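You operate a simulated robot arm through the tools that you are given. There is no shell and no other tool. Be economical: measure what you need, move in short steps, check, and stop when the job is done.

You run a simulated robot arm. Do the job below in one go: nothing can be reset, and whatever is moved stays where it is left.

Task
Wind all the loose gold ribbon on to the red reel.
Fine: the full reel goes on the tray; brass arm to HOLD for the winding, back to FREE after.
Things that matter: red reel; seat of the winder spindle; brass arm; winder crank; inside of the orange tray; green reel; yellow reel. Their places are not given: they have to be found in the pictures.

The check looks at the end state, three seconds after you hand in, the way a careful person would. Anything else that was tipped, shoved, dropped, spilled or broken makes it a failure.

Robot
A 7-joint arm with a two-finger parallel gripper, fixed in place. Base frame: the origin is at the foot of the arm, x ahead of it, y to its left, z up. Readings come in m, degrees, newtons and seconds.
With the tool pointing down near the work surface it reaches from about 0.3 to 0.7 m from the base axis. Its first joint turns from -66.0 to 66.0 degrees. Payload 1.57 kg.
Tool frame: the origin (TCP) lies between the finger pads and is the grasp point; the fingertips stand 0.03 m ahead of it; z points along the fingers, y is the line along which they close. Largest opening 0.11 m; finger width 0.024, thickness 0.012; the body of the gripper, 0.048 by 0.112 m, starts 0.078 m behind the TCP.
Orientation is that of the tool frame in the base frame, as a unit quaternion [x, y, z, w]. With the fingers straight down and closing along the base's y, the tool's x points along the base's -x, its y along +y and its z along -z.

Tools
- The arm moves only by the tool move_arm. Its arguments are lists of equal length, an entry for each row: "slide": the shift along the base's x, y, z in m, a list of three; "rotation": the turn, a rotation vector about the base's x, y, z in degrees, a list of three; "gripper": the closure, from 0 (fully open) to 1 (shut). In form: {"slide": [[x, y, z], ...], "rotation": [[ax, ay, az], ...], "gripper": [gripper, ...]}. A call has 1 to 20 rows; each row shifts and turns the commanded pose from where the row before left it. Each row takes 0.2 s and may step no farther than 0.05 m and 8.6 degrees from the row before; otherwise, or with a gripper value out of range, the whole call is refused. A pose out of reach is approached as far as the arm can. The call stops where the force on the tool passes 70 N (or 10 N more than at its start, if that is more) or the arm is blocked; 0.2 s more then pass. The fingers move at their own pace (about 0.108 m/s each) and stop on an object; they squeeze with about 30 N. The grip force told is the motor's: it shows also when the fingers shut on nothing. Time passes only in rows, and 0.2 s behind the last, so rows that do not move let the fingers close. The reply holds the time, the measured pose of the TCP, the force on the tool along the base axes, the opening and the grip force, in the units named above and with some noise.
- Cameras (640 x 400 px; columns grow to the right, rows downward): "scene" is fixed at [0.159, -0.3868, 1.4012]; the picture's right is [0.84, -0.55, 0.00], its down [-0.37, -0.56, -0.74] and it looks along [0.41, 0.62, -0.67] (base axes); focal length 358 px, centre (320, 200). "wrist" rides on the gripper at [0.07, 0.016, -0.141] in the tool frame; the picture's right is [-0.23, 0.97, 0.00], its down [-0.86, -0.20, -0.48] and it looks along [-0.47, -0.11, 0.88] (tool axes); focal length 222 px, centre (320, 200).
- grab_frame(camera): a new picture of that camera. It takes no simulated time.
- measure_at(camera, pixels): for up to 12 pixels [column, row] of the newest picture of that camera ("zoom" is the newest enlarged one), the place [x, y, z] in the base frame of the surface seen there, good to about 0.002 m, but the place of the scene camera against the robot may be out by one fixed shift of up to 0.012 m in any direction. It takes no simulated time.
- zoom(camera, box): a new picture of the part [left, top, right, bottom] of that camera's present view, enlarged. It takes no simulated time.
- job_done(): hands the job in; it is judged then, once.

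Go step by step. Measure first, check grasps and placings, and put right what went wrong. The budget is 80 turns and 38 pictures, counting those below and the enlarged ones. Unless the task says otherwise, let go and move clear before handing in, and close with one line.

The tools are called as a command line: name --argument value ..., lists and objects as JSON in quotes. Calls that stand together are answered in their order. move_arm: Moves the arm, as the interface text tells. Its arguments: {"type":"object","properties":{"slide":{"type":"array"},"rotation":{"type":"array"},"gripper":{"type":"array"}},"required":["slide","rotation","gripper"]} The other tools are called the same way: grab_frame (camera) takes a picture; measure_at (camera, pixels) gives the place of the surface under pixels of a picture; zoom (camera, box) takes an enlarged picture of a part of a camera's view; job_done () hands the job in.

At the start:

```text
time_s: 0.0
eef_pos: [0.3438, 0.0608, 1.084]
tool_rot: [0.0, 1.0, 0.001, 0.0]
force: [0.0, 0.7, -0.6]
grip_width: 0.1101
finger_force: 0.1
```

scene: 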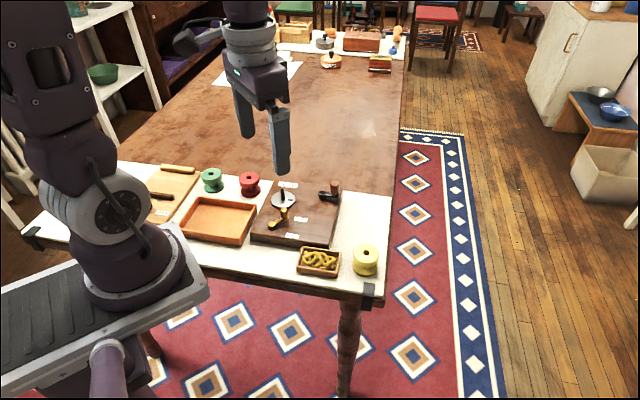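
wrist: 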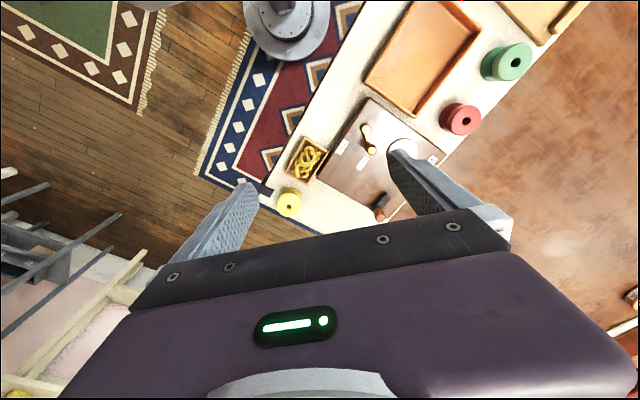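

The scene shows the winder board around (300,210), red reel (250,183), green (211,180), yellow (365,260), ribbon in a box (319,262), tray (218,220). I'll zoom in for detail.

zoom --camera "scene" --box '[230, 160, 390, 285]'

zoom --camera "wrist" --box '[270, 0, 530, 220]'

```text
3.20 times, centred on (310, 222) of scene
```

zoom: 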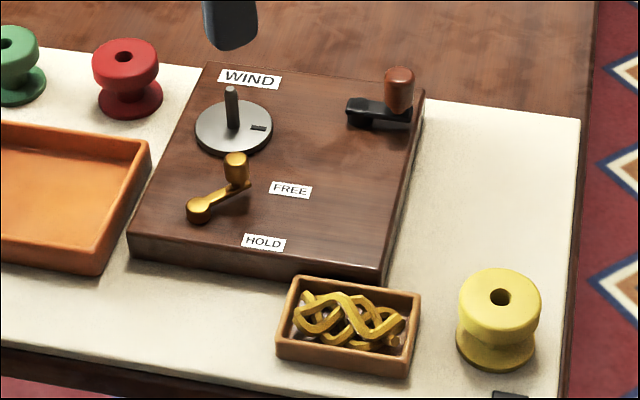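

```text
1.82 times, centred on (400, 110) of wrist
```

zoom: 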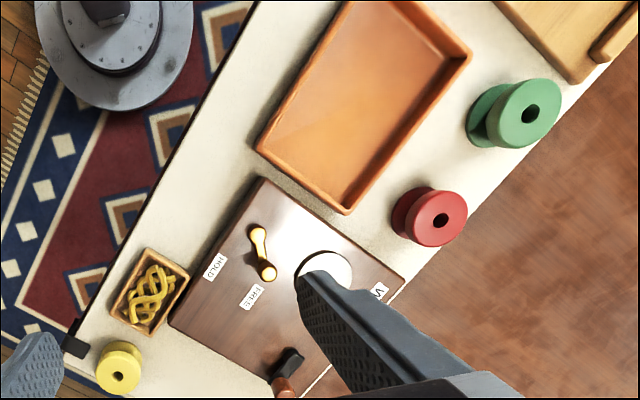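

The winder has a disc with pin, a brass arm with FREE/HOLD labels and a crank. I'm measuring the places in the wrist zoom first, since that camera has no fixed shift.

measure_at --camera "zoom" --pixels '[[440, 220], [420, 215], [258, 235], [266, 271], [250, 297], [214, 267], [327, 262], [291, 360], [284, 390], [262, 180], [330, 120], [530, 113]]'

measure_at --camera "scene" --pixels '[[250, 177], [287, 182], [289, 189], [283, 198], [279, 225], [289, 209], [335, 184], [322, 195], [218, 222], [302, 219], [296, 235], [294, 200]]'

```text
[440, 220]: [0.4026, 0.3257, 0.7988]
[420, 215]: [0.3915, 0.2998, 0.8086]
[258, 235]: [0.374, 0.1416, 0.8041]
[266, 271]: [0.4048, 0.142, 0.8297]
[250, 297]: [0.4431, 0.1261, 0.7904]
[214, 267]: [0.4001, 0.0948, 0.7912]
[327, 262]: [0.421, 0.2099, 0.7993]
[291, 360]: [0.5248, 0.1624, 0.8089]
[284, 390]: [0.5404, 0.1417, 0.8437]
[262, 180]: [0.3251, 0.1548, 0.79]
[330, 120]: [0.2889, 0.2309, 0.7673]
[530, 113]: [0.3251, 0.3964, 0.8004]
```

```text
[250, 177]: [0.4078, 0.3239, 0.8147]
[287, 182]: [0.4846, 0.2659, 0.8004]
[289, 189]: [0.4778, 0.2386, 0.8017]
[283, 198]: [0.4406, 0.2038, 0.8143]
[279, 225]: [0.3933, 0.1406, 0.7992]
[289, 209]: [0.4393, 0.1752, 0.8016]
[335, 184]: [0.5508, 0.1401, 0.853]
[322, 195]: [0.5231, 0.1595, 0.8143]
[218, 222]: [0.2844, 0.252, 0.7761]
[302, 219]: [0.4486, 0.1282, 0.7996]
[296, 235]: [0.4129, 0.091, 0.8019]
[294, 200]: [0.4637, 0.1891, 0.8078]
```

The scene camera sits about (+0.009, 0, +0.009) off the wrist camera. I'm moving the arm over the board for a better wrist view.

move_arm --slide '[[0, 0.04, 0], [0, 0.04, 0], [0, 0.04, 0], [0, 0.02, 0]]' --rotation '[[0, 0, 0], [0, 0, 0], [0, 0, 0], [0, 0, 0]]' --gripper '[0, 0, 0, 0]'

zoom --camera "wrist" --box '[200, 0, 440, 210]'

```text
time_s: 1.0
eef_pos: [0.3432, 0.1998, 1.0861]
tool_rot: [0.0, 1.0, 0.0, 0.0]
force: [-0.1, 0.6, 0.7]
grip_width: 0.1102
finger_force: 0.1
```

```text
1.90 times, centred on (320, 105) of wrist
```

zoom: 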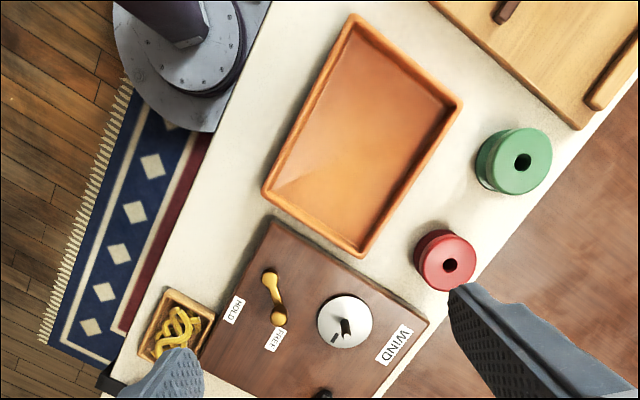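

Now the spindle (345,325), brass arm (270,278→278,318) and red reel (450,265) are clear. I'm measuring them here.

measure_at --camera "zoom" --pixels '[[433, 250], [474, 262], [447, 288], [452, 236], [329, 322], [360, 305], [342, 347], [270, 278], [278, 318], [346, 325], [336, 340], [232, 310]]'

measure_at --camera "zoom" --pixels '[[274, 340], [392, 345], [350, 100], [355, 20], [455, 103], [360, 250], [268, 193], [416, 255], [422, 275], [425, 320], [272, 226], [429, 260]]'

zoom --camera "wrist" --box '[270, 90, 390, 190]'

zoom --camera "scene" --box '[235, 165, 350, 240]'

```text
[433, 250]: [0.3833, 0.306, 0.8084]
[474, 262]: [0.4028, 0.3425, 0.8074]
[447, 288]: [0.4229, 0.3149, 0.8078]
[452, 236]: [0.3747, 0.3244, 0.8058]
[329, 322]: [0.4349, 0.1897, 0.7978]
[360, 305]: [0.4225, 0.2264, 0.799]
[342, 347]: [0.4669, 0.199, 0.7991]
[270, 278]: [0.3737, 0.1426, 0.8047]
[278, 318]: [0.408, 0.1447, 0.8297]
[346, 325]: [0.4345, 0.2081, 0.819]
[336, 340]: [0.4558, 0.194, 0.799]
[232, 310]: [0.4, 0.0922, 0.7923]
```

```text
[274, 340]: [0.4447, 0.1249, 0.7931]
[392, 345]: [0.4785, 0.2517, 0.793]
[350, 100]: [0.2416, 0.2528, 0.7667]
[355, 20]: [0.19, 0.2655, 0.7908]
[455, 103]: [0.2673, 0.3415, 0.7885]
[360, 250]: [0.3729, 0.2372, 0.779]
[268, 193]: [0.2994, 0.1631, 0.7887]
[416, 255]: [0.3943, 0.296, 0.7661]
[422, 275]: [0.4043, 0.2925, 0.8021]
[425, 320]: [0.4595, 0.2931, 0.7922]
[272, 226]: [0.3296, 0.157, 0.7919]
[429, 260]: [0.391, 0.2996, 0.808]
```

```text
4.00 times, centred on (330, 140) of wrist
```

zoom: 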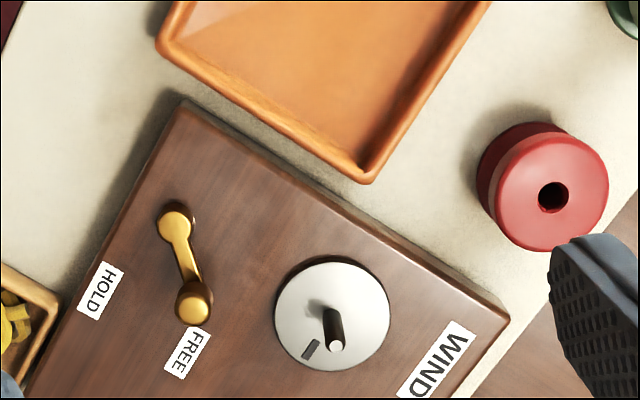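

```text
5.33 times, centred on (292, 202) of scene
```

zoom: 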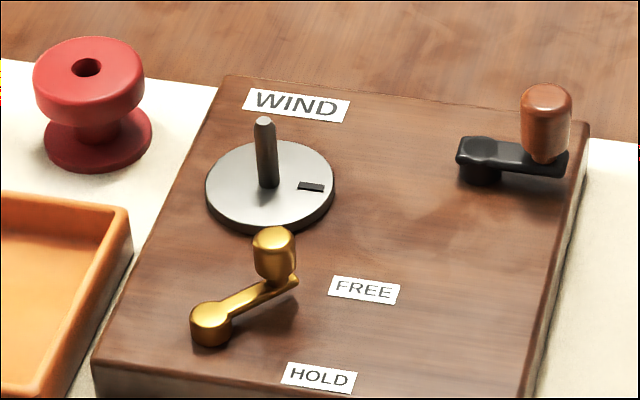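

I'm refining the disc centre, pin, brass arm pivot and reel hole using raw wrist pixels.

measure_at --camera "wrist" --pixels '[[333.5, 176.5], [333, 173], [319, 168], [347, 170], [336, 154.5], [330, 182], [327.5, 177.5], [294, 145], [298, 166], [384, 145], [388, 139], [401, 136]]'

measure_at --camera "zoom" --pixels '[[545, 90], [550, 155], [480, 143], [264, 122], [207, 185], [333, 185], [270, 145], [272, 228], [210, 312], [270, 232], [88, 68], [311, 187]]'

```text
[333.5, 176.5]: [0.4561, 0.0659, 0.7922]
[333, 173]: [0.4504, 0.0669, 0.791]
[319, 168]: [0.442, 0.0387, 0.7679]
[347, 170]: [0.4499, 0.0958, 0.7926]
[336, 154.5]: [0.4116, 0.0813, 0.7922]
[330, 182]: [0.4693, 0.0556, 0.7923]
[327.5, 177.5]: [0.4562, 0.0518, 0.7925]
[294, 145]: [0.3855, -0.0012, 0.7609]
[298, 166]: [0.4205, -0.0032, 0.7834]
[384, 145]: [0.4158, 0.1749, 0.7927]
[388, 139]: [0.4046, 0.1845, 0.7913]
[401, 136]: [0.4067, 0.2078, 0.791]
```

```text
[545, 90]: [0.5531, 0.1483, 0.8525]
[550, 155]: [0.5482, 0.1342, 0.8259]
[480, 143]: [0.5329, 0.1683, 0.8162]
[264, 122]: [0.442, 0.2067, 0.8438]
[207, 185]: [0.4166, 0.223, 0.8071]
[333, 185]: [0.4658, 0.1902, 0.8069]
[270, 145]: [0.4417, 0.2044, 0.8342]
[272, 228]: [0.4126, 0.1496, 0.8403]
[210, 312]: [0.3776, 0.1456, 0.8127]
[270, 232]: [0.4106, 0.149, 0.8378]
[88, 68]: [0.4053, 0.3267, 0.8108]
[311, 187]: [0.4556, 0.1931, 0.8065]
```

The raw wrist measure used the old full frame, so I'm taking a fresh one.

grab_frame --camera "wrist"

measure_at --camera "wrist" --pixels '[[333.5, 176.5], [333, 173], [319, 168], [347, 170], [336, 154.5], [330, 182], [327.5, 177.5], [294, 145], [298, 166], [384, 145], [388, 139], [401, 136]]'

```text
30 pictures are left
```

wrist: 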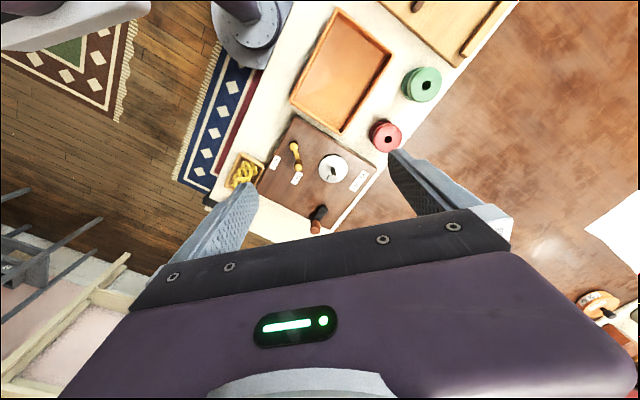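

```text
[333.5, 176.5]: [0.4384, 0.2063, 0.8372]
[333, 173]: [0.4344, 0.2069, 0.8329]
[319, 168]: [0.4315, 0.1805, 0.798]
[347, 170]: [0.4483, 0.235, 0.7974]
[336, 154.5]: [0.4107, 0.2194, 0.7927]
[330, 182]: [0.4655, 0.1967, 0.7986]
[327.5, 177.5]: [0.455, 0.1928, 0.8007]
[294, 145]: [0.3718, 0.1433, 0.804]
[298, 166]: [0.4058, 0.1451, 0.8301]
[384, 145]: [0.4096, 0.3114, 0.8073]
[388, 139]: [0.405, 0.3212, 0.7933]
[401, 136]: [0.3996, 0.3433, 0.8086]
```

Pin axis is about (0.4395,0.207), top z≈0.837; the red reel axis is about (0.3995,0.319), top z 0.808. I'm moving over the red reel and down part way.

move_arm --slide '[[0.014, 0.03, -0.02], [0.014, 0.03, -0.02], [0.014, 0.03, -0.02], [0.0143, 0.0292, -0.02], [0, 0, -0.04], [0, 0, -0.04], [0, 0, -0.04], [0, 0, -0.026]]' --rotation '[[0, 0, 0], [0, 0, 0], [0, 0, 0], [0, 0, 0], [0, 0, 0], [0, 0, 0], [0, 0, 0], [0, 0, 0]]' --gripper '[0.2, 0.2, 0.2, 0.2, 0.2, 0.2, 0.2, 0.2]'

zoom --camera "scene" --box '[190, 130, 320, 220]'

grab_frame --camera "wrist"

```text
time_s: 2.8
eef_pos: [0.4001, 0.3187, 0.8577]
tool_rot: [0.0, 1.0, 0.0, 0.0]
force: [0.2, 0.4, 0.6]
grip_width: 0.088
finger_force: 0.0
```

```text
4.44 times, centred on (255, 175) of scene
```

zoom: 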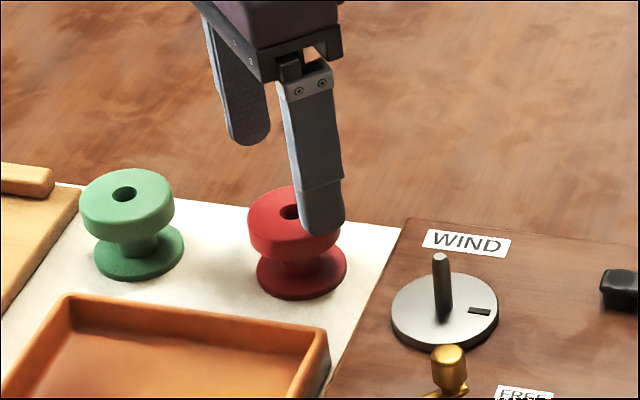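

```text
28 pictures are left
```

wrist: 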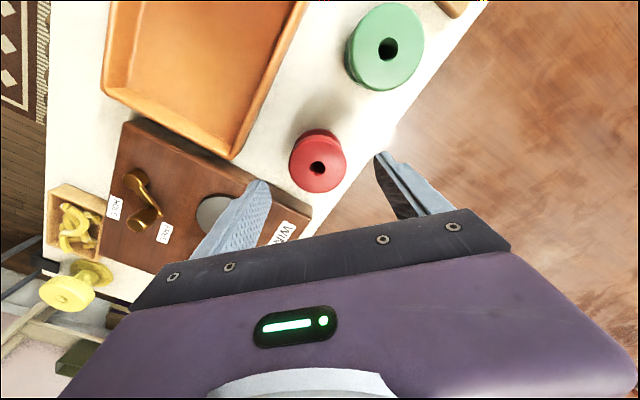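

The red reel (318,168) sits between the fingers. I'm re-measuring its rim here before the last descent.

measure_at --camera "wrist" --pixels '[[293, 160], [343, 164], [318, 189], [321, 143], [316, 168], [318, 178]]'

```text
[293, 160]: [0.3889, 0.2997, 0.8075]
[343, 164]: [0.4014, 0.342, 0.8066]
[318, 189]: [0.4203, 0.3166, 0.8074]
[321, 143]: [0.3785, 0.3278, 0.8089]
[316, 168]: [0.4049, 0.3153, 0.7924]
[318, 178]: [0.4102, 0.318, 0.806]
```

Rim points centre on about (0.399,0.3215). Descending and closing.

move_arm --slide '[[-0.001, 0.0025, -0.02], [0, 0, -0.02], [0, 0, -0.016], [0, 0, 0], [0, 0, 0], [0, 0, 0]]' --rotation '[[0, 0, 0], [0, 0, 0], [0, 0, 0], [0, 0, 0], [0, 0, 0], [0, 0, 0]]' --gripper '[0.2, 0.2, 0.2, 1, 1, 1]'

```text
time_s: 4.2
eef_pos: [0.4006, 0.3232, 0.8024]
tool_rot: [-0.001, 1.0, 0.0, 0.0]
force: [1.3, 0.8, -0.3]
grip_width: 0.0551
finger_force: 30.5
```

Gripped at 0.055 m (reel diameter). I'll lift, then tilt it toward the scene camera to see the underside for a key that would match the disc's slot.

move_arm --slide '[[0, 0, 0.04], [0, 0, 0.05], [0, 0, 0.05], [0, 0, 0.05], [0, 0, 0.05], [0, 0, 0.03], [0, 0, 0], [0, 0, 0], [0, 0, 0], [0, 0, 0], [0, 0, 0], [0, 0, 0], [0, 0, 0], [0, 0, 0], [0, 0, 0]]' --rotation '[[0, 0, 0], [0, 0, 0], [0, 0, 0], [0, 0, 0], [0, 0, 0], [0, 0, 0], [-8, 0, 0], [-8, 0, 0], [-8, 0, 0], [-8, 0, 0], [-8, 0, 0], [-8, 0, 0], [-8, 0, 0], [-8, 0, 0], [0, 0, 0]]' --gripper '[1, 1, 1, 1, 1, 1, 1, 1, 1, 1, 1, 1, 1, 1, 1]'

grab_frame --camera "scene"

```text
time_s: 7.4
eef_pos: [0.391, 0.3095, 1.077]
tool_rot: [0.0, 0.927, -0.375, 0.0]
force: [0.1, 0.1, -0.4]
grip_width: 0.0553
finger_force: 30.1
out of reach, approached as far as the arm can: row 12, 13, 14
```

```text
27 pictures are left
```

scene: 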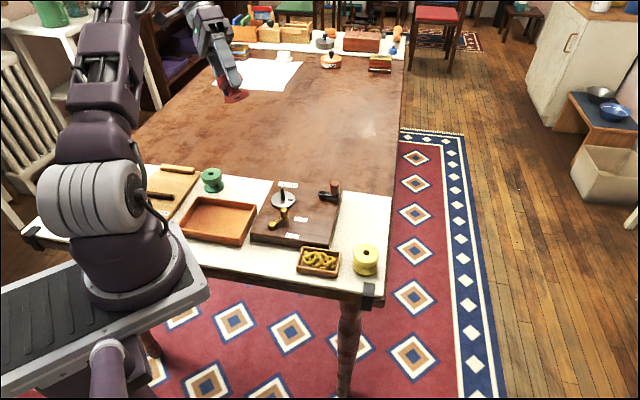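

The tilt reached about 44°; the reel is at (235,97). Zooming there.

zoom --camera "scene" --box '[205, 75, 261, 110]'

```text
11.43 times, centred on (233, 92) of scene
```

zoom: 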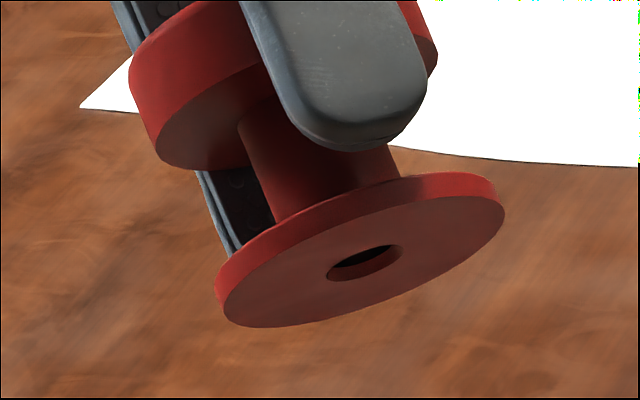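

The underside is plain with a round hole, so no key needs aligning. Turning back upright.

move_arm --slide '[[0, 0, 0], [0, 0, 0], [0, 0, 0], [0, 0, 0]]' --rotation '[[8, 0, 0], [8, 0, 0], [8, 0, 0], [8, 0, 0]]' --gripper '[1, 1, 1, 1]'

```text
time_s: 8.4
eef_pos: [0.3921, 0.3079, 1.0766]
tool_rot: [0.0, 0.995, -0.104, 0.0]
force: [0.4, -0.7, 0.2]
grip_width: 0.055
finger_force: 29.4
```

It is 11.9° off upright. I'll straighten it, carry it above the pin, and hover with the reel bottom at about 0.86.

move_arm --slide '[[0.012, -0.025, 0], [0.012, -0.025, 0], [0.012, -0.025, 0], [0.0124, -0.026, 0], [0, 0, -0.04], [0, 0, -0.04], [0, 0, -0.04], [0, 0, -0.04], [0, 0, -0.017], [0, 0, 0]]' --rotation '[[8, 0, 0], [3.94, 0, 0], [0, 0, 0], [0, 0, 0], [0, 0, 0], [0, 0, 0], [0, 0, 0], [0, 0, 0], [0, 0, 0], [0, 0, 0]]' --gripper '[1, 1, 1, 1, 1, 1, 1, 1, 1, 1]'

zoom --camera "scene" --box '[235, 145, 345, 220]'

grab_frame --camera "wrist"

```text
time_s: 10.6
eef_pos: [0.44, 0.2086, 0.9025]
tool_rot: [-0.001, 1.0, -0.001, 0.0]
force: [-0.3, 0.2, 0.0]
grip_width: 0.0547
finger_force: 29.9
```

```text
5.33 times, centred on (290, 182) of scene
```

zoom: 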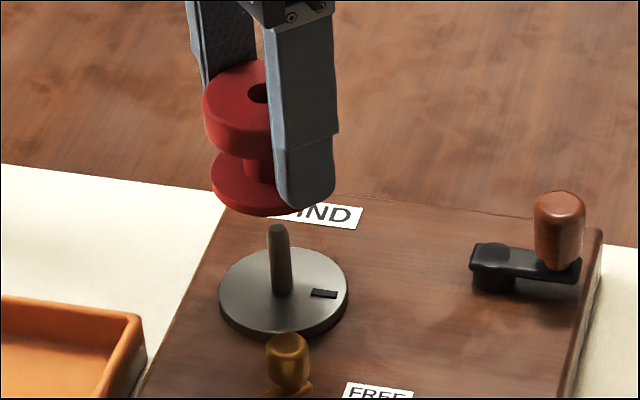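

```text
24 pictures are left
```

wrist: 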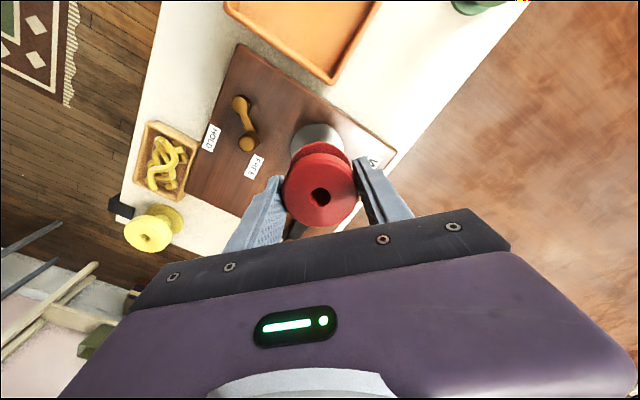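

In the scene view the reel is laterally over the pin. I'm measuring the reel rim in both cameras to check depth alignment.

measure_at --camera "wrist" --pixels '[[286, 184], [354, 186], [319, 224], [325, 160], [314, 196], [328, 196], [321, 205], [303, 138], [313, 128], [341, 140]]'

measure_at --camera "zoom" --pixels '[[206, 105], [262, 72], [214, 175], [278, 229], [223, 295], [346, 290], [283, 248], [282, 328], [283, 253], [260, 205], [240, 110]]'

```text
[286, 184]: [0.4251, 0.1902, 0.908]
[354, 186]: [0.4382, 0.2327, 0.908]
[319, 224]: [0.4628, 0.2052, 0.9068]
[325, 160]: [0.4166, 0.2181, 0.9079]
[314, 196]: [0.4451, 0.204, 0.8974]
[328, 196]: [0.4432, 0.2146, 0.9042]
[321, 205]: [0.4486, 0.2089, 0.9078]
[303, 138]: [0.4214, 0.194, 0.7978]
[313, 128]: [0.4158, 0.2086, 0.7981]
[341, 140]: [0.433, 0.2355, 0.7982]
```

```text
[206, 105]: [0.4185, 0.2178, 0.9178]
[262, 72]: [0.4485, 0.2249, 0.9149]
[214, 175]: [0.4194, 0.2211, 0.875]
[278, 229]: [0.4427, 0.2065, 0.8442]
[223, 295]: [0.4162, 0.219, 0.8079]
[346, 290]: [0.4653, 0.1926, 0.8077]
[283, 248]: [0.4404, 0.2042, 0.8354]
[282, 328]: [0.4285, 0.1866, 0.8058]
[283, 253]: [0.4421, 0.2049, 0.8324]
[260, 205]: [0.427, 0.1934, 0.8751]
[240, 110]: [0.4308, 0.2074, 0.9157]
```

The reel axis (≈0.4393,0.209) is within about 1–2 mm of the pin (≈0.440,0.207). I'll shift y by -0.0015 and descend gently, watching force.

move_arm --slide '[[0.0005, -0.0015, -0.01], [0, 0, -0.01], [0, 0, -0.008], [0, 0, -0.008], [0, 0, 0]]' --rotation '[[0, 0, 0], [0, 0, 0], [0, 0, 0], [0, 0, 0], [0, 0, 0]]' --gripper '[1, 1, 1, 1, 1]'

```text
time_s: 11.8
eef_pos: [0.4398, 0.2059, 0.8634]
tool_rot: [0.0, 1.0, -0.001, -0.001]
force: [-4.6, -2.8, -0.6]
grip_width: 0.0503
finger_force: 30.4
```

The grip width changed to 0.050 and there's a side force, so something shifted. Looking.

zoom --camera "scene" --box '[235, 145, 345, 220]'

zoom --camera "wrist" --box '[240, 90, 400, 230]'

```text
5.33 times, centred on (290, 182) of scene
```

zoom: 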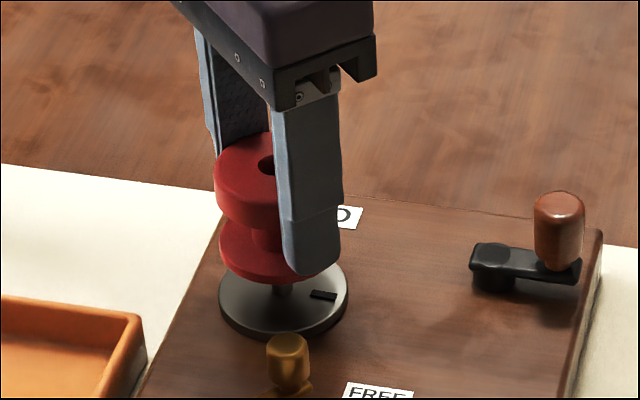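

```text
2.86 times, centred on (320, 160) of wrist
```

zoom: 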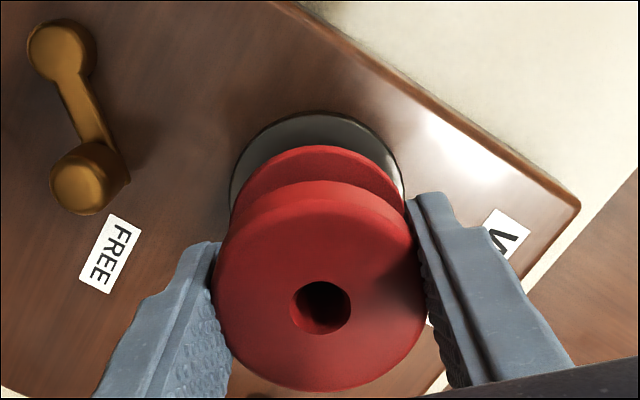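

The reel seems to have gone onto the pin tip. Measuring reel rim and fingers to understand the width change.

measure_at --camera "wrist" --pixels '[[10, 10]]'

zoom --camera "wrist" --box '[240, 90, 400, 230]'

measure_at --camera "zoom" --pixels '[[225, 270], [410, 260], [320, 380], [320, 192], [320, 280], [345, 305], [320, 340], [235, 330], [405, 325], [260, 170], [395, 185], [323, 318]]'

```text
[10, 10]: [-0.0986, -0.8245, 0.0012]
```

```text
2.86 times, centred on (320, 160) of wrist
```

zoom: 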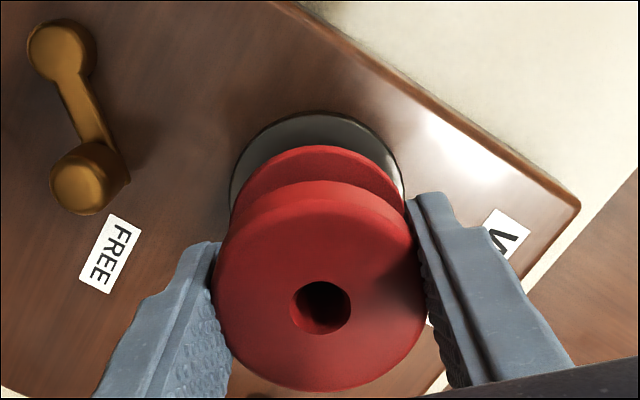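

```text
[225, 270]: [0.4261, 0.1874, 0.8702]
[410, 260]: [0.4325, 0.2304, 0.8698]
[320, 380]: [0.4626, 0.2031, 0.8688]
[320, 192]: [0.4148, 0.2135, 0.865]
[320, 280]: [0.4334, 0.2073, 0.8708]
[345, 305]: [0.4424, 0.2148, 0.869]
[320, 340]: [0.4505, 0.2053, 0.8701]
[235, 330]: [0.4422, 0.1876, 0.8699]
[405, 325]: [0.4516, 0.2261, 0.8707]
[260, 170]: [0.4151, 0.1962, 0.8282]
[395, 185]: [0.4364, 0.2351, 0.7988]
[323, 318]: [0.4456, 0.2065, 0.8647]
```

The reel is upright, bottom at ≈0.824, so the pin is in the hole, with a small side load toward -x,-y. Easing that way and going down a little.

move_arm --slide '[[-0.001, 0, -0.003], [0, 0, -0.004], [0, 0, -0.004], [0, 0, 0]]' --rotation '[[0, 0, 0], [0, 0, 0], [0, 0, 0], [0, 0, 0]]' --gripper '[1, 1, 1, 1]'

```text
time_s: 12.8
eef_pos: [0.4394, 0.2064, 0.8527]
tool_rot: [0.0, 1.0, -0.001, 0.0]
force: [-6.4, -5.5, 1.8]
grip_width: 0.0501
finger_force: 30.0
```

Side force rose slightly to (-6.4,-5.5); I'll test the opposite correction.

move_arm --slide '[[0.001, 0.001, 0], [0, 0, 0]]' --rotation '[[0, 0, 0], [0, 0, 0]]' --gripper '[1, 1]'

```text
time_s: 13.4
eef_pos: [0.4387, 0.206, 0.8516]
tool_rot: [0.001, 1.0, -0.002, -0.001]
force: [-11.4, -12.3, 0.5]
grip_width: 0.0501
finger_force: 29.8
```

Plus direction doubles the force, so minus is right: moving (-0.002,-0.002).

move_arm --slide '[[-0.001, -0.001, 0], [-0.0012, -0.0012, 0], [0, 0, 0]]' --rotation '[[0, 0, 0], [0, 0, 0], [0, 0, 0]]' --gripper '[1, 1, 1]'

```text
time_s: 14.2
eef_pos: [0.4393, 0.2067, 0.8539]
tool_rot: [0.0, 1.0, 0.001, 0.001]
force: [0.2, -0.5, 0.2]
grip_width: 0.0504
finger_force: 30.0
```

Side force gone. Continuing down to the disc (about 14 mm more).

move_arm --slide '[[0, 0, -0.004], [0, 0, -0.004], [0, 0, -0.003], [0, 0, -0.002], [0, 0, 0]]' --rotation '[[0, 0, 0], [0, 0, 0], [0, 0, 0], [0, 0, 0], [0, 0, 0]]' --gripper '[1, 1, 1, 1, 1]'

```text
time_s: 15.4
eef_pos: [0.4398, 0.205, 0.8404]
tool_rot: [0.0, 1.0, 0.0, 0.001]
force: [-2.0, -3.0, 23.2]
grip_width: 0.05
finger_force: 30.0
```

Vertical contact of 23 N suggests it's on the disc. Releasing and rising.

move_arm --slide '[[0, 0, 0], [0, 0, 0], [0, 0, 0.02], [0, 0, 0.04], [0, 0, 0.04], [-0.03, -0.03, 0.04], [-0.03, 0, 0.03]]' --rotation '[[0, 0, 0], [0, 0, 0], [0, 0, 0], [0, 0, 0], [0, 0, 0], [0, 0, 0], [0, 0, 0]]' --gripper '[0.3, 0.3, 0.3, 0.3, 0.3, 0.3, 0.3]'

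zoom --camera "scene" --box '[235, 145, 345, 220]'

grab_frame --camera "wrist"

```text
refused: row 6 steps farther than a row can; nothing moved
```

```text
5.33 times, centred on (290, 182) of scene
```

zoom: 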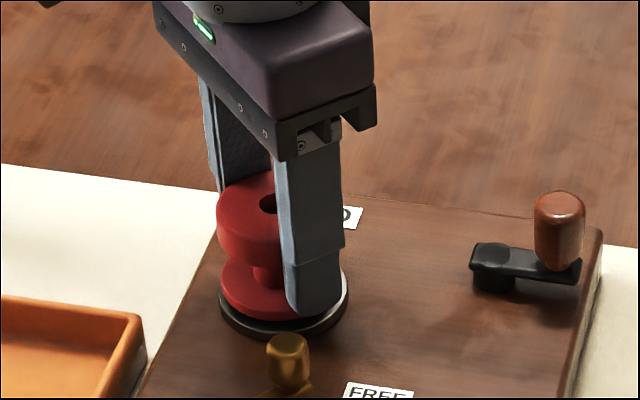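

```text
19 pictures are left
```

wrist: 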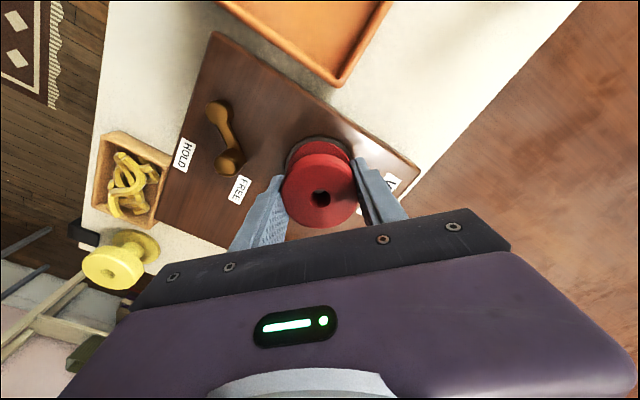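

The reel sits on the disc. The move was refused for step size, so I'm redoing the release with smaller steps.

move_arm --slide '[[0, 0, 0], [0, 0, 0], [0, 0, 0.02], [0, 0, 0.04], [0, 0, 0.04], [-0.02, -0.03, 0.02], [-0.015, -0.03, 0]]' --rotation '[[0, 0, 0], [0, 0, 0], [0, 0, 0], [0, 0, 0], [0, 0, 0], [0, 0, 0], [0, 0, 0]]' --gripper '[0.3, 0.3, 0.3, 0.3, 0.3, 0.3, 0.3]'

grab_frame --camera "wrist"

```text
time_s: 17.0
eef_pos: [0.4035, 0.1464, 0.9631]
tool_rot: [0.001, 1.0, -0.001, 0.0]
force: [0.0, -0.7, 0.4]
grip_width: 0.0772
finger_force: 0.1
```

```text
18 pictures are left
```

wrist: 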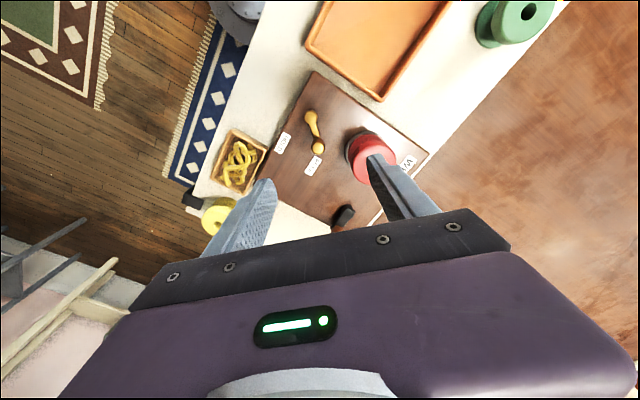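

The reel stays on the spindle. Measuring the brass arm pivot, knob and labels now.

measure_at --camera "wrist" --pixels '[[310, 116], [310, 120], [318, 148], [318, 143], [318, 152], [283, 142], [313, 166], [370, 145], [350, 212], [337, 227], [240, 165], [314, 130]]'

```text
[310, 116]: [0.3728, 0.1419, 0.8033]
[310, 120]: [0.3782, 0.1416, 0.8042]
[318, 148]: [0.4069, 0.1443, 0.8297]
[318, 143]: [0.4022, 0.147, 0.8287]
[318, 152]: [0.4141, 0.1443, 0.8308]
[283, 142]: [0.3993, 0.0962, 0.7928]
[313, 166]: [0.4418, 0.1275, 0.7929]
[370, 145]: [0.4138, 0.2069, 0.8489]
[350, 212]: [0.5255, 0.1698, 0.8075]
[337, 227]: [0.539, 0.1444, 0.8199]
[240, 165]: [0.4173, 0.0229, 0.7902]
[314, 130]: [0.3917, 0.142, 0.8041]
```

Reel top reads about 0.849, a bit higher than expected; I'm checking the seating closely.

zoom --camera "scene" --box '[255, 165, 315, 205]'

```text
10.00 times, centred on (285, 185) of scene
```

zoom: 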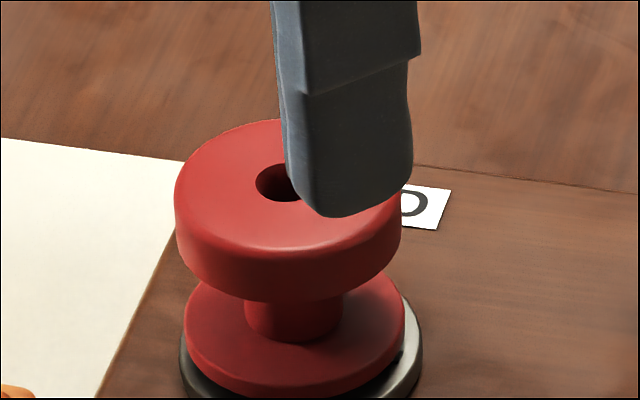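

Measuring flange and disc heights here to judge the gap.

measure_at --camera "zoom" --pixels '[[200, 290], [400, 305], [290, 370], [290, 385], [412, 340], [190, 365], [195, 210], [230, 140], [280, 240], [280, 290], [240, 355], [350, 370]]'

```text
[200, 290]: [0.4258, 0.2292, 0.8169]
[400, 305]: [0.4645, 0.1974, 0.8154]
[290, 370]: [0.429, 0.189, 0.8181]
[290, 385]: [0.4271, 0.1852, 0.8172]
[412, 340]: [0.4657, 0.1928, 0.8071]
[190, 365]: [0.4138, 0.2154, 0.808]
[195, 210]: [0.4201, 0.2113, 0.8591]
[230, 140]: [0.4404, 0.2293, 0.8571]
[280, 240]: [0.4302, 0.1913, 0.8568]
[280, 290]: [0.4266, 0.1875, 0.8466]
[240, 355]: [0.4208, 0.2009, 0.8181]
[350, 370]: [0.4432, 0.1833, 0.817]
```

Flange top is 10 mm above the disc; I need a view including the lower edge to see if there is a gap.

zoom --camera "scene" --box '[262, 188, 306, 216]'

```text
14.29 times, centred on (284, 202) of scene
```

zoom: 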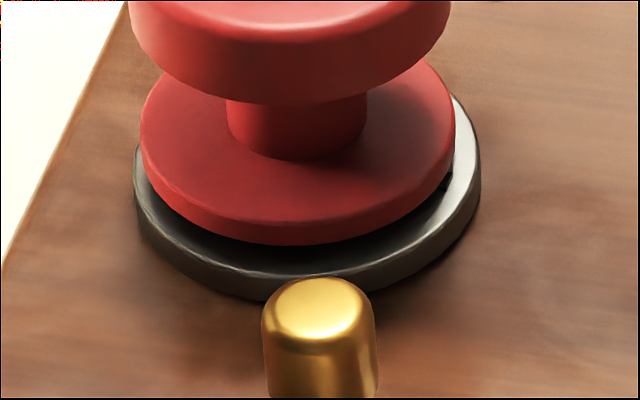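

There looks to be a shadow gap under the flange. I'm comparing with the green reel standing on the table (likely the same shape) and the earlier table heights.

zoom --camera "scene" --box '[190, 160, 234, 196]'

measure_at --camera "zoom" --pixels '[[310, 150], [270, 120], [310, 290], [300, 340], [300, 360], [300, 375], [420, 340], [200, 330], [420, 250], [220, 260]]'

```text
11.11 times, centred on (212, 178) of scene
```

zoom: 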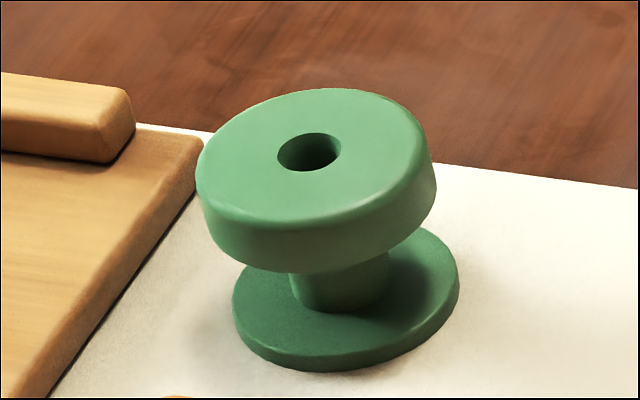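

```text
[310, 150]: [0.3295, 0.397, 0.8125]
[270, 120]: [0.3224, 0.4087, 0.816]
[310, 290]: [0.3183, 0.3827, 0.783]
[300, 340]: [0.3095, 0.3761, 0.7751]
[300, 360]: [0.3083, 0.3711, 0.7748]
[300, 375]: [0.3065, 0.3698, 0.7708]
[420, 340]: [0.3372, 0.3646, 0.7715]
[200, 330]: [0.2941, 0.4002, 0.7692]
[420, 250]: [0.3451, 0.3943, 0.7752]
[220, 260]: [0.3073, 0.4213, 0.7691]
```

The green reel shows flange 5.5 mm thick, so the red one is about 4.5 mm short of seated. I'll regrip it (it self-centres now) and press down with a small twist.

move_arm --slide '[[0.018, 0.03, 0], [0.018, 0.03, 0], [0, 0, -0.04], [0, 0, -0.04], [0, 0, -0.04], [0, 0, 0], [0, 0, 0], [0, 0, 0]]' --rotation '[[0, 0, 0], [0, 0, 0], [0, 0, 0], [0, 0, 0], [0, 0, 0], [0, 0, 0], [0, 0, 0], [0, 0, 0]]' --gripper '[0.3, 0.3, 0.3, 0.3, 0.3, 1, 1, 1]'

```text
time_s: 18.8
eef_pos: [0.4398, 0.2055, 0.842]
tool_rot: [0.0, 1.0, 0.0, 0.0]
force: [0.4, 5.1, -0.7]
grip_width: 0.0499
finger_force: 29.5
```

The width is again 0.050, the true flange size. Relieving the +y load, then pressing 3 mm with twists of ±8°.

move_arm --slide '[[0, 0.0008, 0], [0, 0, -0.001], [0, 0, 0], [0, 0, 0], [0, 0, -0.001], [0, 0, 0], [0, 0, 0]]' --rotation '[[0, 0, 0], [0, 0, 0], [0, 0, 6], [0, 0, 6], [0, 0, 0], [0, 0, -6], [0, 0, -6]]' --gripper '[1, 1, 1, 1, 1, 1, 1]'

```text
time_s: 20.4
eef_pos: [0.4404, 0.205, 0.8375]
tool_rot: [0.001, 1.0, -0.001, 0.0]
force: [-0.7, 0.2, -0.4]
grip_width: 0.0502
finger_force: 29.9
```

It went down freely (z 0.8375, no force). Continuing down.

move_arm --slide '[[0, 0, -0.0015], [0, 0, -0.0015], [0, 0, 0]]' --rotation '[[0, 0, 0], [0, 0, 0], [0, 0, 0]]' --gripper '[1, 1, 1]'

```text
time_s: 21.2
eef_pos: [0.4396, 0.2064, 0.8358]
tool_rot: [0.0, 1.0, 0.0, 0.001]
force: [-3.6, -1.8, 22.6]
grip_width: 0.05
finger_force: 30.3
```

Hard contact at 0.8358, 4.6 mm lower than before. Releasing and checking the seat.

move_arm --slide '[[0, 0, 0], [0, 0, 0], [0, 0, 0.02], [0, 0, 0.04], [0, 0, 0.05], [-0.02, -0.03, 0.02], [-0.015, -0.03, 0]]' --rotation '[[0, 0, 0], [0, 0, 0], [0, 0, 0], [0, 0, 0], [0, 0, 0], [0, 0, 0], [0, 0, 0]]' --gripper '[0.3, 0.3, 0.3, 0.3, 0.3, 0.3, 0.3]'

zoom --camera "scene" --box '[258, 176, 314, 216]'

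measure_at --camera "zoom" --pixels '[[290, 100], [240, 120], [275, 240], [275, 255], [190, 240], [408, 240], [330, 250], [280, 290]]'

```text
time_s: 22.8
eef_pos: [0.4023, 0.147, 0.9654]
tool_rot: [0.0, 1.0, -0.001, 0.0]
force: [-0.3, -0.5, -0.2]
grip_width: 0.0768
finger_force: 0.0
```

```text
10.00 times, centred on (286, 196) of scene
```

zoom: 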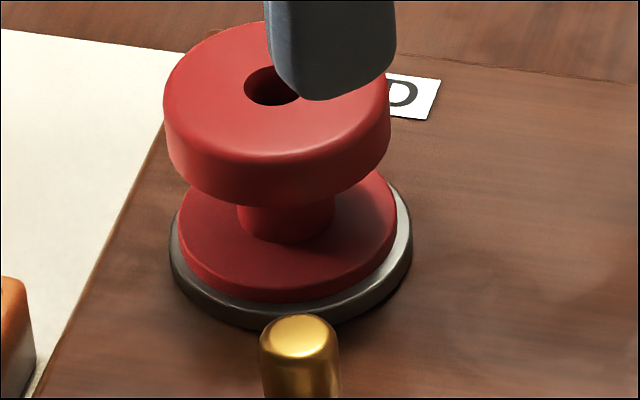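

```text
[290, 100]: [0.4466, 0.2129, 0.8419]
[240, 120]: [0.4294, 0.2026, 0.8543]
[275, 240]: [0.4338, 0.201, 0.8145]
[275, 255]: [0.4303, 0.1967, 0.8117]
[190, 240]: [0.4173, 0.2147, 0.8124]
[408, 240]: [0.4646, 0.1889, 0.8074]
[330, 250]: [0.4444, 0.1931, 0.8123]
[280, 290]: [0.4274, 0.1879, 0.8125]
```

The flange top is now 5 mm above the disc: seated. Next is the brass knob at (0.4075,0.1445): descending with a 0.04 opening and gripping.

move_arm --slide '[[0.005, -0.0025, 0], [0, 0, -0.04], [0, 0, -0.04], [0, 0, -0.03], [0, 0, -0.023], [0, 0, 0], [0, 0, 0], [0, 0, 0]]' --rotation '[[0, 0, 0], [0, 0, 0], [0, 0, 0], [0, 0, 0], [0, 0, 0], [0, 0, 0], [0, 0, 0], [0, 0, 0]]' --gripper '[0.64, 0.64, 0.64, 0.64, 0.64, 1, 1, 1]'

```text
time_s: 24.6
eef_pos: [0.4106, 0.1423, 0.8303]
tool_rot: [0.001, 1.0, -0.001, 0.0]
force: [0.5, -17.7, -7.1]
grip_width: 0.0174
finger_force: 32.2
```

Knob gripped (0.017). Swinging it on the arc toward HOLD, turning the wrist along with it.

move_arm --slide '[[0, -0.005, 0], [-0.0007, -0.0049, 0], [-0.0013, -0.0047, 0], [-0.0021, -0.0046, 0], [-0.0026, -0.0042, 0], [-0.0032, -0.0038, 0], [0, 0, 0]]' --rotation '[[0, 0, -8], [0, 0, -8], [0, 0, -8], [0, 0, -8], [0, 0, -8], [0, 0, -8], [0, 0, 0]]' --gripper '[1, 1, 1, 1, 1, 1, 1]'

```text
time_s: 26.2
eef_pos: [0.4001, 0.1164, 0.8325]
tool_rot: [0.408, 0.913, 0.0, 0.001]
force: [13.7, -10.9, -9.0]
grip_width: 0.0174
finger_force: 32.2
```

At about -42° with only radial load. Continuing to about -60°.

move_arm --slide '[[-0.0036, -0.0037, 0], [-0.0041, -0.0029, 0], [0, 0, 0]]' --rotation '[[0, 0, -8], [0, 0, -8], [0, 0, 0]]' --gripper '[1, 1, 1]'

zoom --camera "scene" --box '[250, 170, 330, 250]'

```text
time_s: 27.0
eef_pos: [0.3928, 0.11, 0.8323]
tool_rot: [0.53, 0.848, 0.001, 0.0]
force: [17.1, -2.2, 14.2]
grip_width: 0.0172
finger_force: 33.1
```

```text
5.00 times, centred on (290, 210) of scene
```

zoom: 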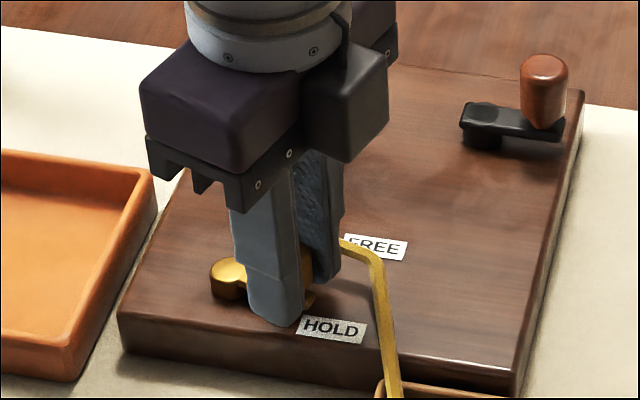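

The gold ribbon now runs to the reel, so HOLD registered. Opening the fingers slightly and lifting straight up.

move_arm --slide '[[0, 0, 0], [0, 0, 0], [0, 0, 0.03], [0, 0, 0.04], [0, 0, 0.04]]' --rotation '[[0, 0, 0], [0, 0, 0], [0, 0, 0], [0, 0, 0], [0, 0, 0]]' --gripper '[0.75, 0.75, 0.75, 0.75, 0.75]'

grab_frame --camera "scene"

```text
time_s: 28.2
eef_pos: [0.392, 0.1093, 0.9431]
tool_rot: [0.529, 0.848, -0.001, 0.0]
force: [0.3, -0.3, 0.3]
grip_width: 0.0275
finger_force: 0.1
```

```text
12 pictures are left
```

scene: 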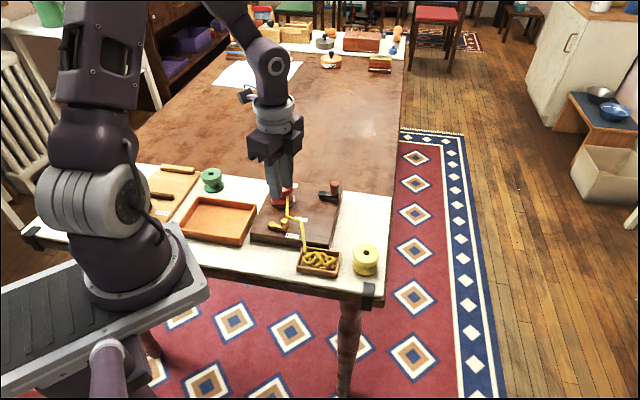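

HOLD is set and the ribbon is attached. Next I'm moving back from above the ribbon with the wrist straightened, to measure the crank.

move_arm --slide '[[0.01, 0.0, 0.02], [0.01, 0.0, 0.02], [0.015, 0.0, 0.02], [0.015, 0.0, 0], [0.015, 0.0, 0], [0.015, 0.01, 0], [0.01, 0.01, 0], [0, 0, 0]]' --rotation '[[0, 0, 8], [0, 0, 8], [0, 0, 8], [0, 0, 8], [0, 0, 8], [0, 0, 8], [0, 0, 8], [0, 0, 8]]' --gripper '[0.3, 0.3, 0.3, 0.3, 0.3, 0.3, 0.3, 0.3]'

grab_frame --camera "wrist"

```text
time_s: 30.0
eef_pos: [0.4826, 0.1302, 1.0021]
tool_rot: [-0.002, 1.0, -0.001, 0.0]
force: [0.3, 0.4, 1.5]
grip_width: 0.0773
finger_force: 0.1
```

```text
11 pictures are left
```

wrist: 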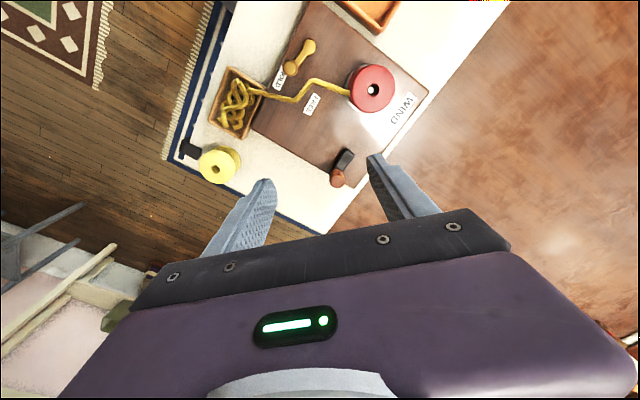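

Crank pivot at (346,155) and knob at (338,178). Measuring those, plus the brass arm and reel.

measure_at --camera "wrist" --pixels '[[348, 153], [346, 157], [341, 168], [338, 176], [338, 182], [332, 176], [344, 177], [338, 186], [308, 46], [289, 69], [372, 80], [332, 90]]'

zoom --camera "wrist" --box '[310, 135, 374, 195]'

```text
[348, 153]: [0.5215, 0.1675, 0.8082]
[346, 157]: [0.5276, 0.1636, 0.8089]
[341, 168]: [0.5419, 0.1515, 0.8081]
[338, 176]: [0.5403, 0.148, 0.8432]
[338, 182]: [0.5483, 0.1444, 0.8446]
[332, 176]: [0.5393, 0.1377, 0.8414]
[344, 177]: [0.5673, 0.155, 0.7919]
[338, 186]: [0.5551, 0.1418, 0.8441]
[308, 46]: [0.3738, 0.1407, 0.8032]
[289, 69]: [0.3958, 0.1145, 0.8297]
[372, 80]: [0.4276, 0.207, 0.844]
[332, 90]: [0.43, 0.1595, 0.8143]
```

```text
6.67 times, centred on (342, 165) of wrist
```

zoom: 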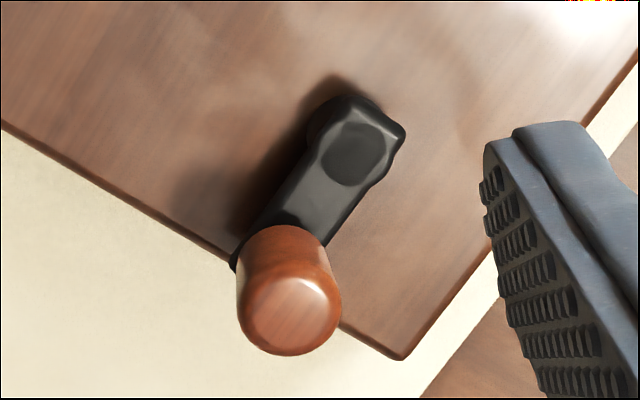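

Pivot ≈(0.5285,0.1655), knob ≈(0.548,0.1437), radius ≈0.029. Before cranking I'm looking at the ribbon's tangent side on the reel to pick the direction.

zoom --camera "wrist" --box '[215, 20, 425, 150]'

```text
3.05 times, centred on (320, 85) of wrist
```

zoom: 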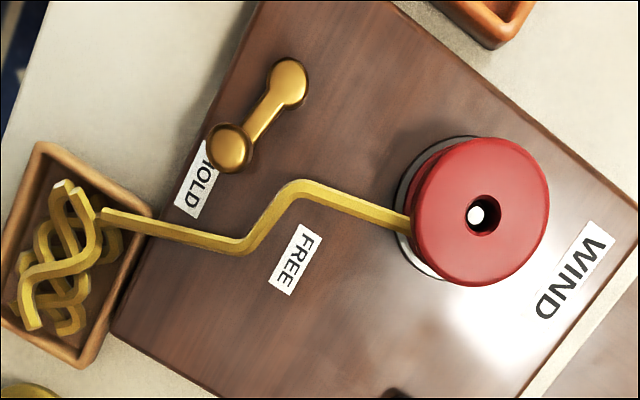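

The direction isn't marked, so I'll try clockwise first and check. Descending on the crank knob.

move_arm --slide '[[0.033, 0.007, 0], [0.0325, 0.0065, 0], [0, 0, -0.045], [0, 0, -0.045], [0, 0, -0.04], [0, 0, -0.03], [0, 0, 0], [0, 0, 0], [0, 0, 0]]' --rotation '[[0, 0, 0], [0, 0, 0], [0, 0, 0], [0, 0, 0], [0, 0, 0], [0, 0, 0], [0, 0, 0], [0, 0, 0], [0, 0, 0]]' --gripper '[0.5, 0.5, 0.5, 0.5, 0.5, 0.5, 1, 1, 1]'

```text
time_s: 32.0
eef_pos: [0.5502, 0.1409, 0.8425]
tool_rot: [0.0, 1.0, -0.001, 0.0]
force: [4.4, -3.1, -9.8]
grip_width: 0.0225
finger_force: 34.9
```

Knob gripped at 0.0225. Cranking clockwise by 45° as a test.

move_arm --slide '[[-0.0062, -0.0042, 0], [-0.0072, -0.0026, 0], [-0.0075, -0.0006, 0], [0, 0, 0]]' --rotation '[[0, 0, 0], [0, 0, 0], [0, 0, 0], [0, 0, 0]]' --gripper '[1, 1, 1, 1]'

```text
time_s: 33.0
eef_pos: [0.5259, 0.1328, 0.8429]
tool_rot: [0.0, 1.0, -0.001, -0.002]
force: [-1.7, -28.9, -3.8]
grip_width: 0.0221
finger_force: 35.4
```

The crank turns; the radial pull says the radius is about 0.033. Correcting outward and going on about 135°, then checking the picture.

move_arm --slide '[[0, -0.0035, 0], [-0.0085, 0.0016, 0], [-0.0077, 0.0038, 0], [-0.0066, 0.0056, 0], [-0.0048, 0.0071, 0], [-0.003, 0.0082, 0], [-0.0007, 0.0085, 0], [0, 0, 0]]' --rotation '[[0, 0, 0], [0, 0, 0], [0, 0, 0], [0, 0, 0], [0, 0, 0], [0, 0, 0], [0, 0, 0], [0, 0, 0]]' --gripper '[1, 1, 1, 1, 1, 1, 1, 1]'

zoom --camera "scene" --box '[235, 165, 355, 285]'

```text
time_s: 34.8
eef_pos: [0.4979, 0.1669, 0.8433]
tool_rot: [0.001, 1.0, 0.0, 0.003]
force: [20.7, -4.6, -22.2]
grip_width: 0.0222
finger_force: 35.0
```

```text
3.33 times, centred on (295, 225) of scene
```

zoom: 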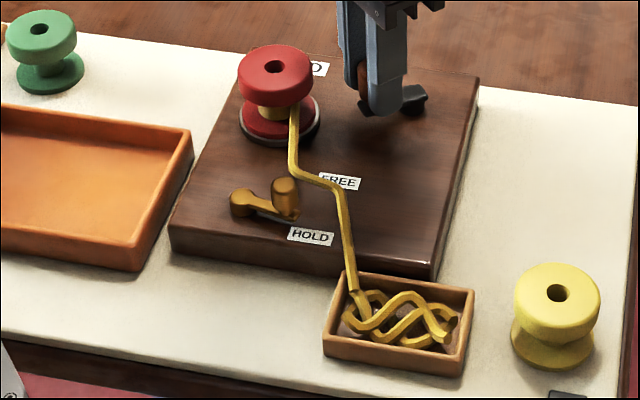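

Gold is appearing on the hub, so clockwise winds. The fitted crank circle is centre (0.529,0.164), r 0.0313; I'm doing one full turn.

move_arm --slide '[[0.002, -0.0006, -0.001], [0.00281, 0.0105, 0], [0.00623, 0.0089, 0], [0.0089, 0.00623, 0], [0.0105, 0.00281, 0], [0.01083, -0.00095, 0], [0.00985, -0.00459, 0], [0.00769, -0.00769, 0], [0.00459, -0.00985, 0], [0.00095, -0.01083, 0], [-0.00281, -0.0105, 0], [-0.00623, -0.0089, 0], [-0.0089, -0.00623, 0], [-0.0105, -0.00281, 0], [-0.01083, 0.00095, 0], [-0.00985, 0.00459, 0], [-0.00769, 0.00769, 0], [-0.00459, 0.00985, 0], [-0.00095, 0.01083, 0]]' --rotation '[[0, 0, 0], [0, 0, 0], [0, 0, 0], [0, 0, 0], [0, 0, 0], [0, 0, 0], [0, 0, 0], [0, 0, 0], [0, 0, 0], [0, 0, 0], [0, 0, 0], [0, 0, 0], [0, 0, 0], [0, 0, 0], [0, 0, 0], [0, 0, 0], [0, 0, 0], [0, 0, 0], [0, 0, 0]]' --gripper '[1, 1, 1, 1, 1, 1, 1, 1, 1, 1, 1, 1, 1, 1, 1, 1, 1, 1, 1]'

zoom --camera "scene" --box '[235, 165, 355, 285]'

```text
time_s: 38.8
eef_pos: [0.4966, 0.1682, 0.8424]
tool_rot: [0.0, 1.0, -0.001, -0.001]
force: [-1.1, -0.1, -17.4]
grip_width: 0.0223
finger_force: 35.0
```

```text
3.33 times, centred on (295, 225) of scene
```

zoom: 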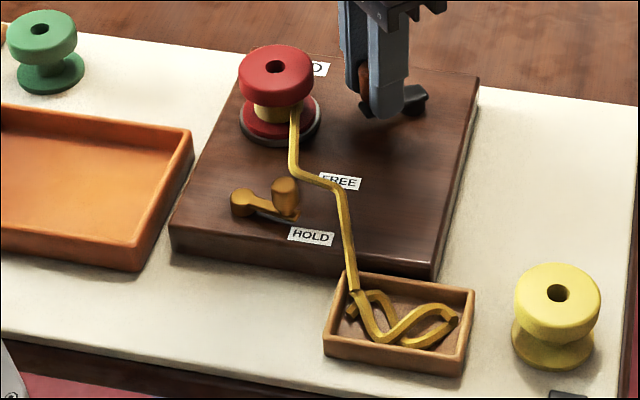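

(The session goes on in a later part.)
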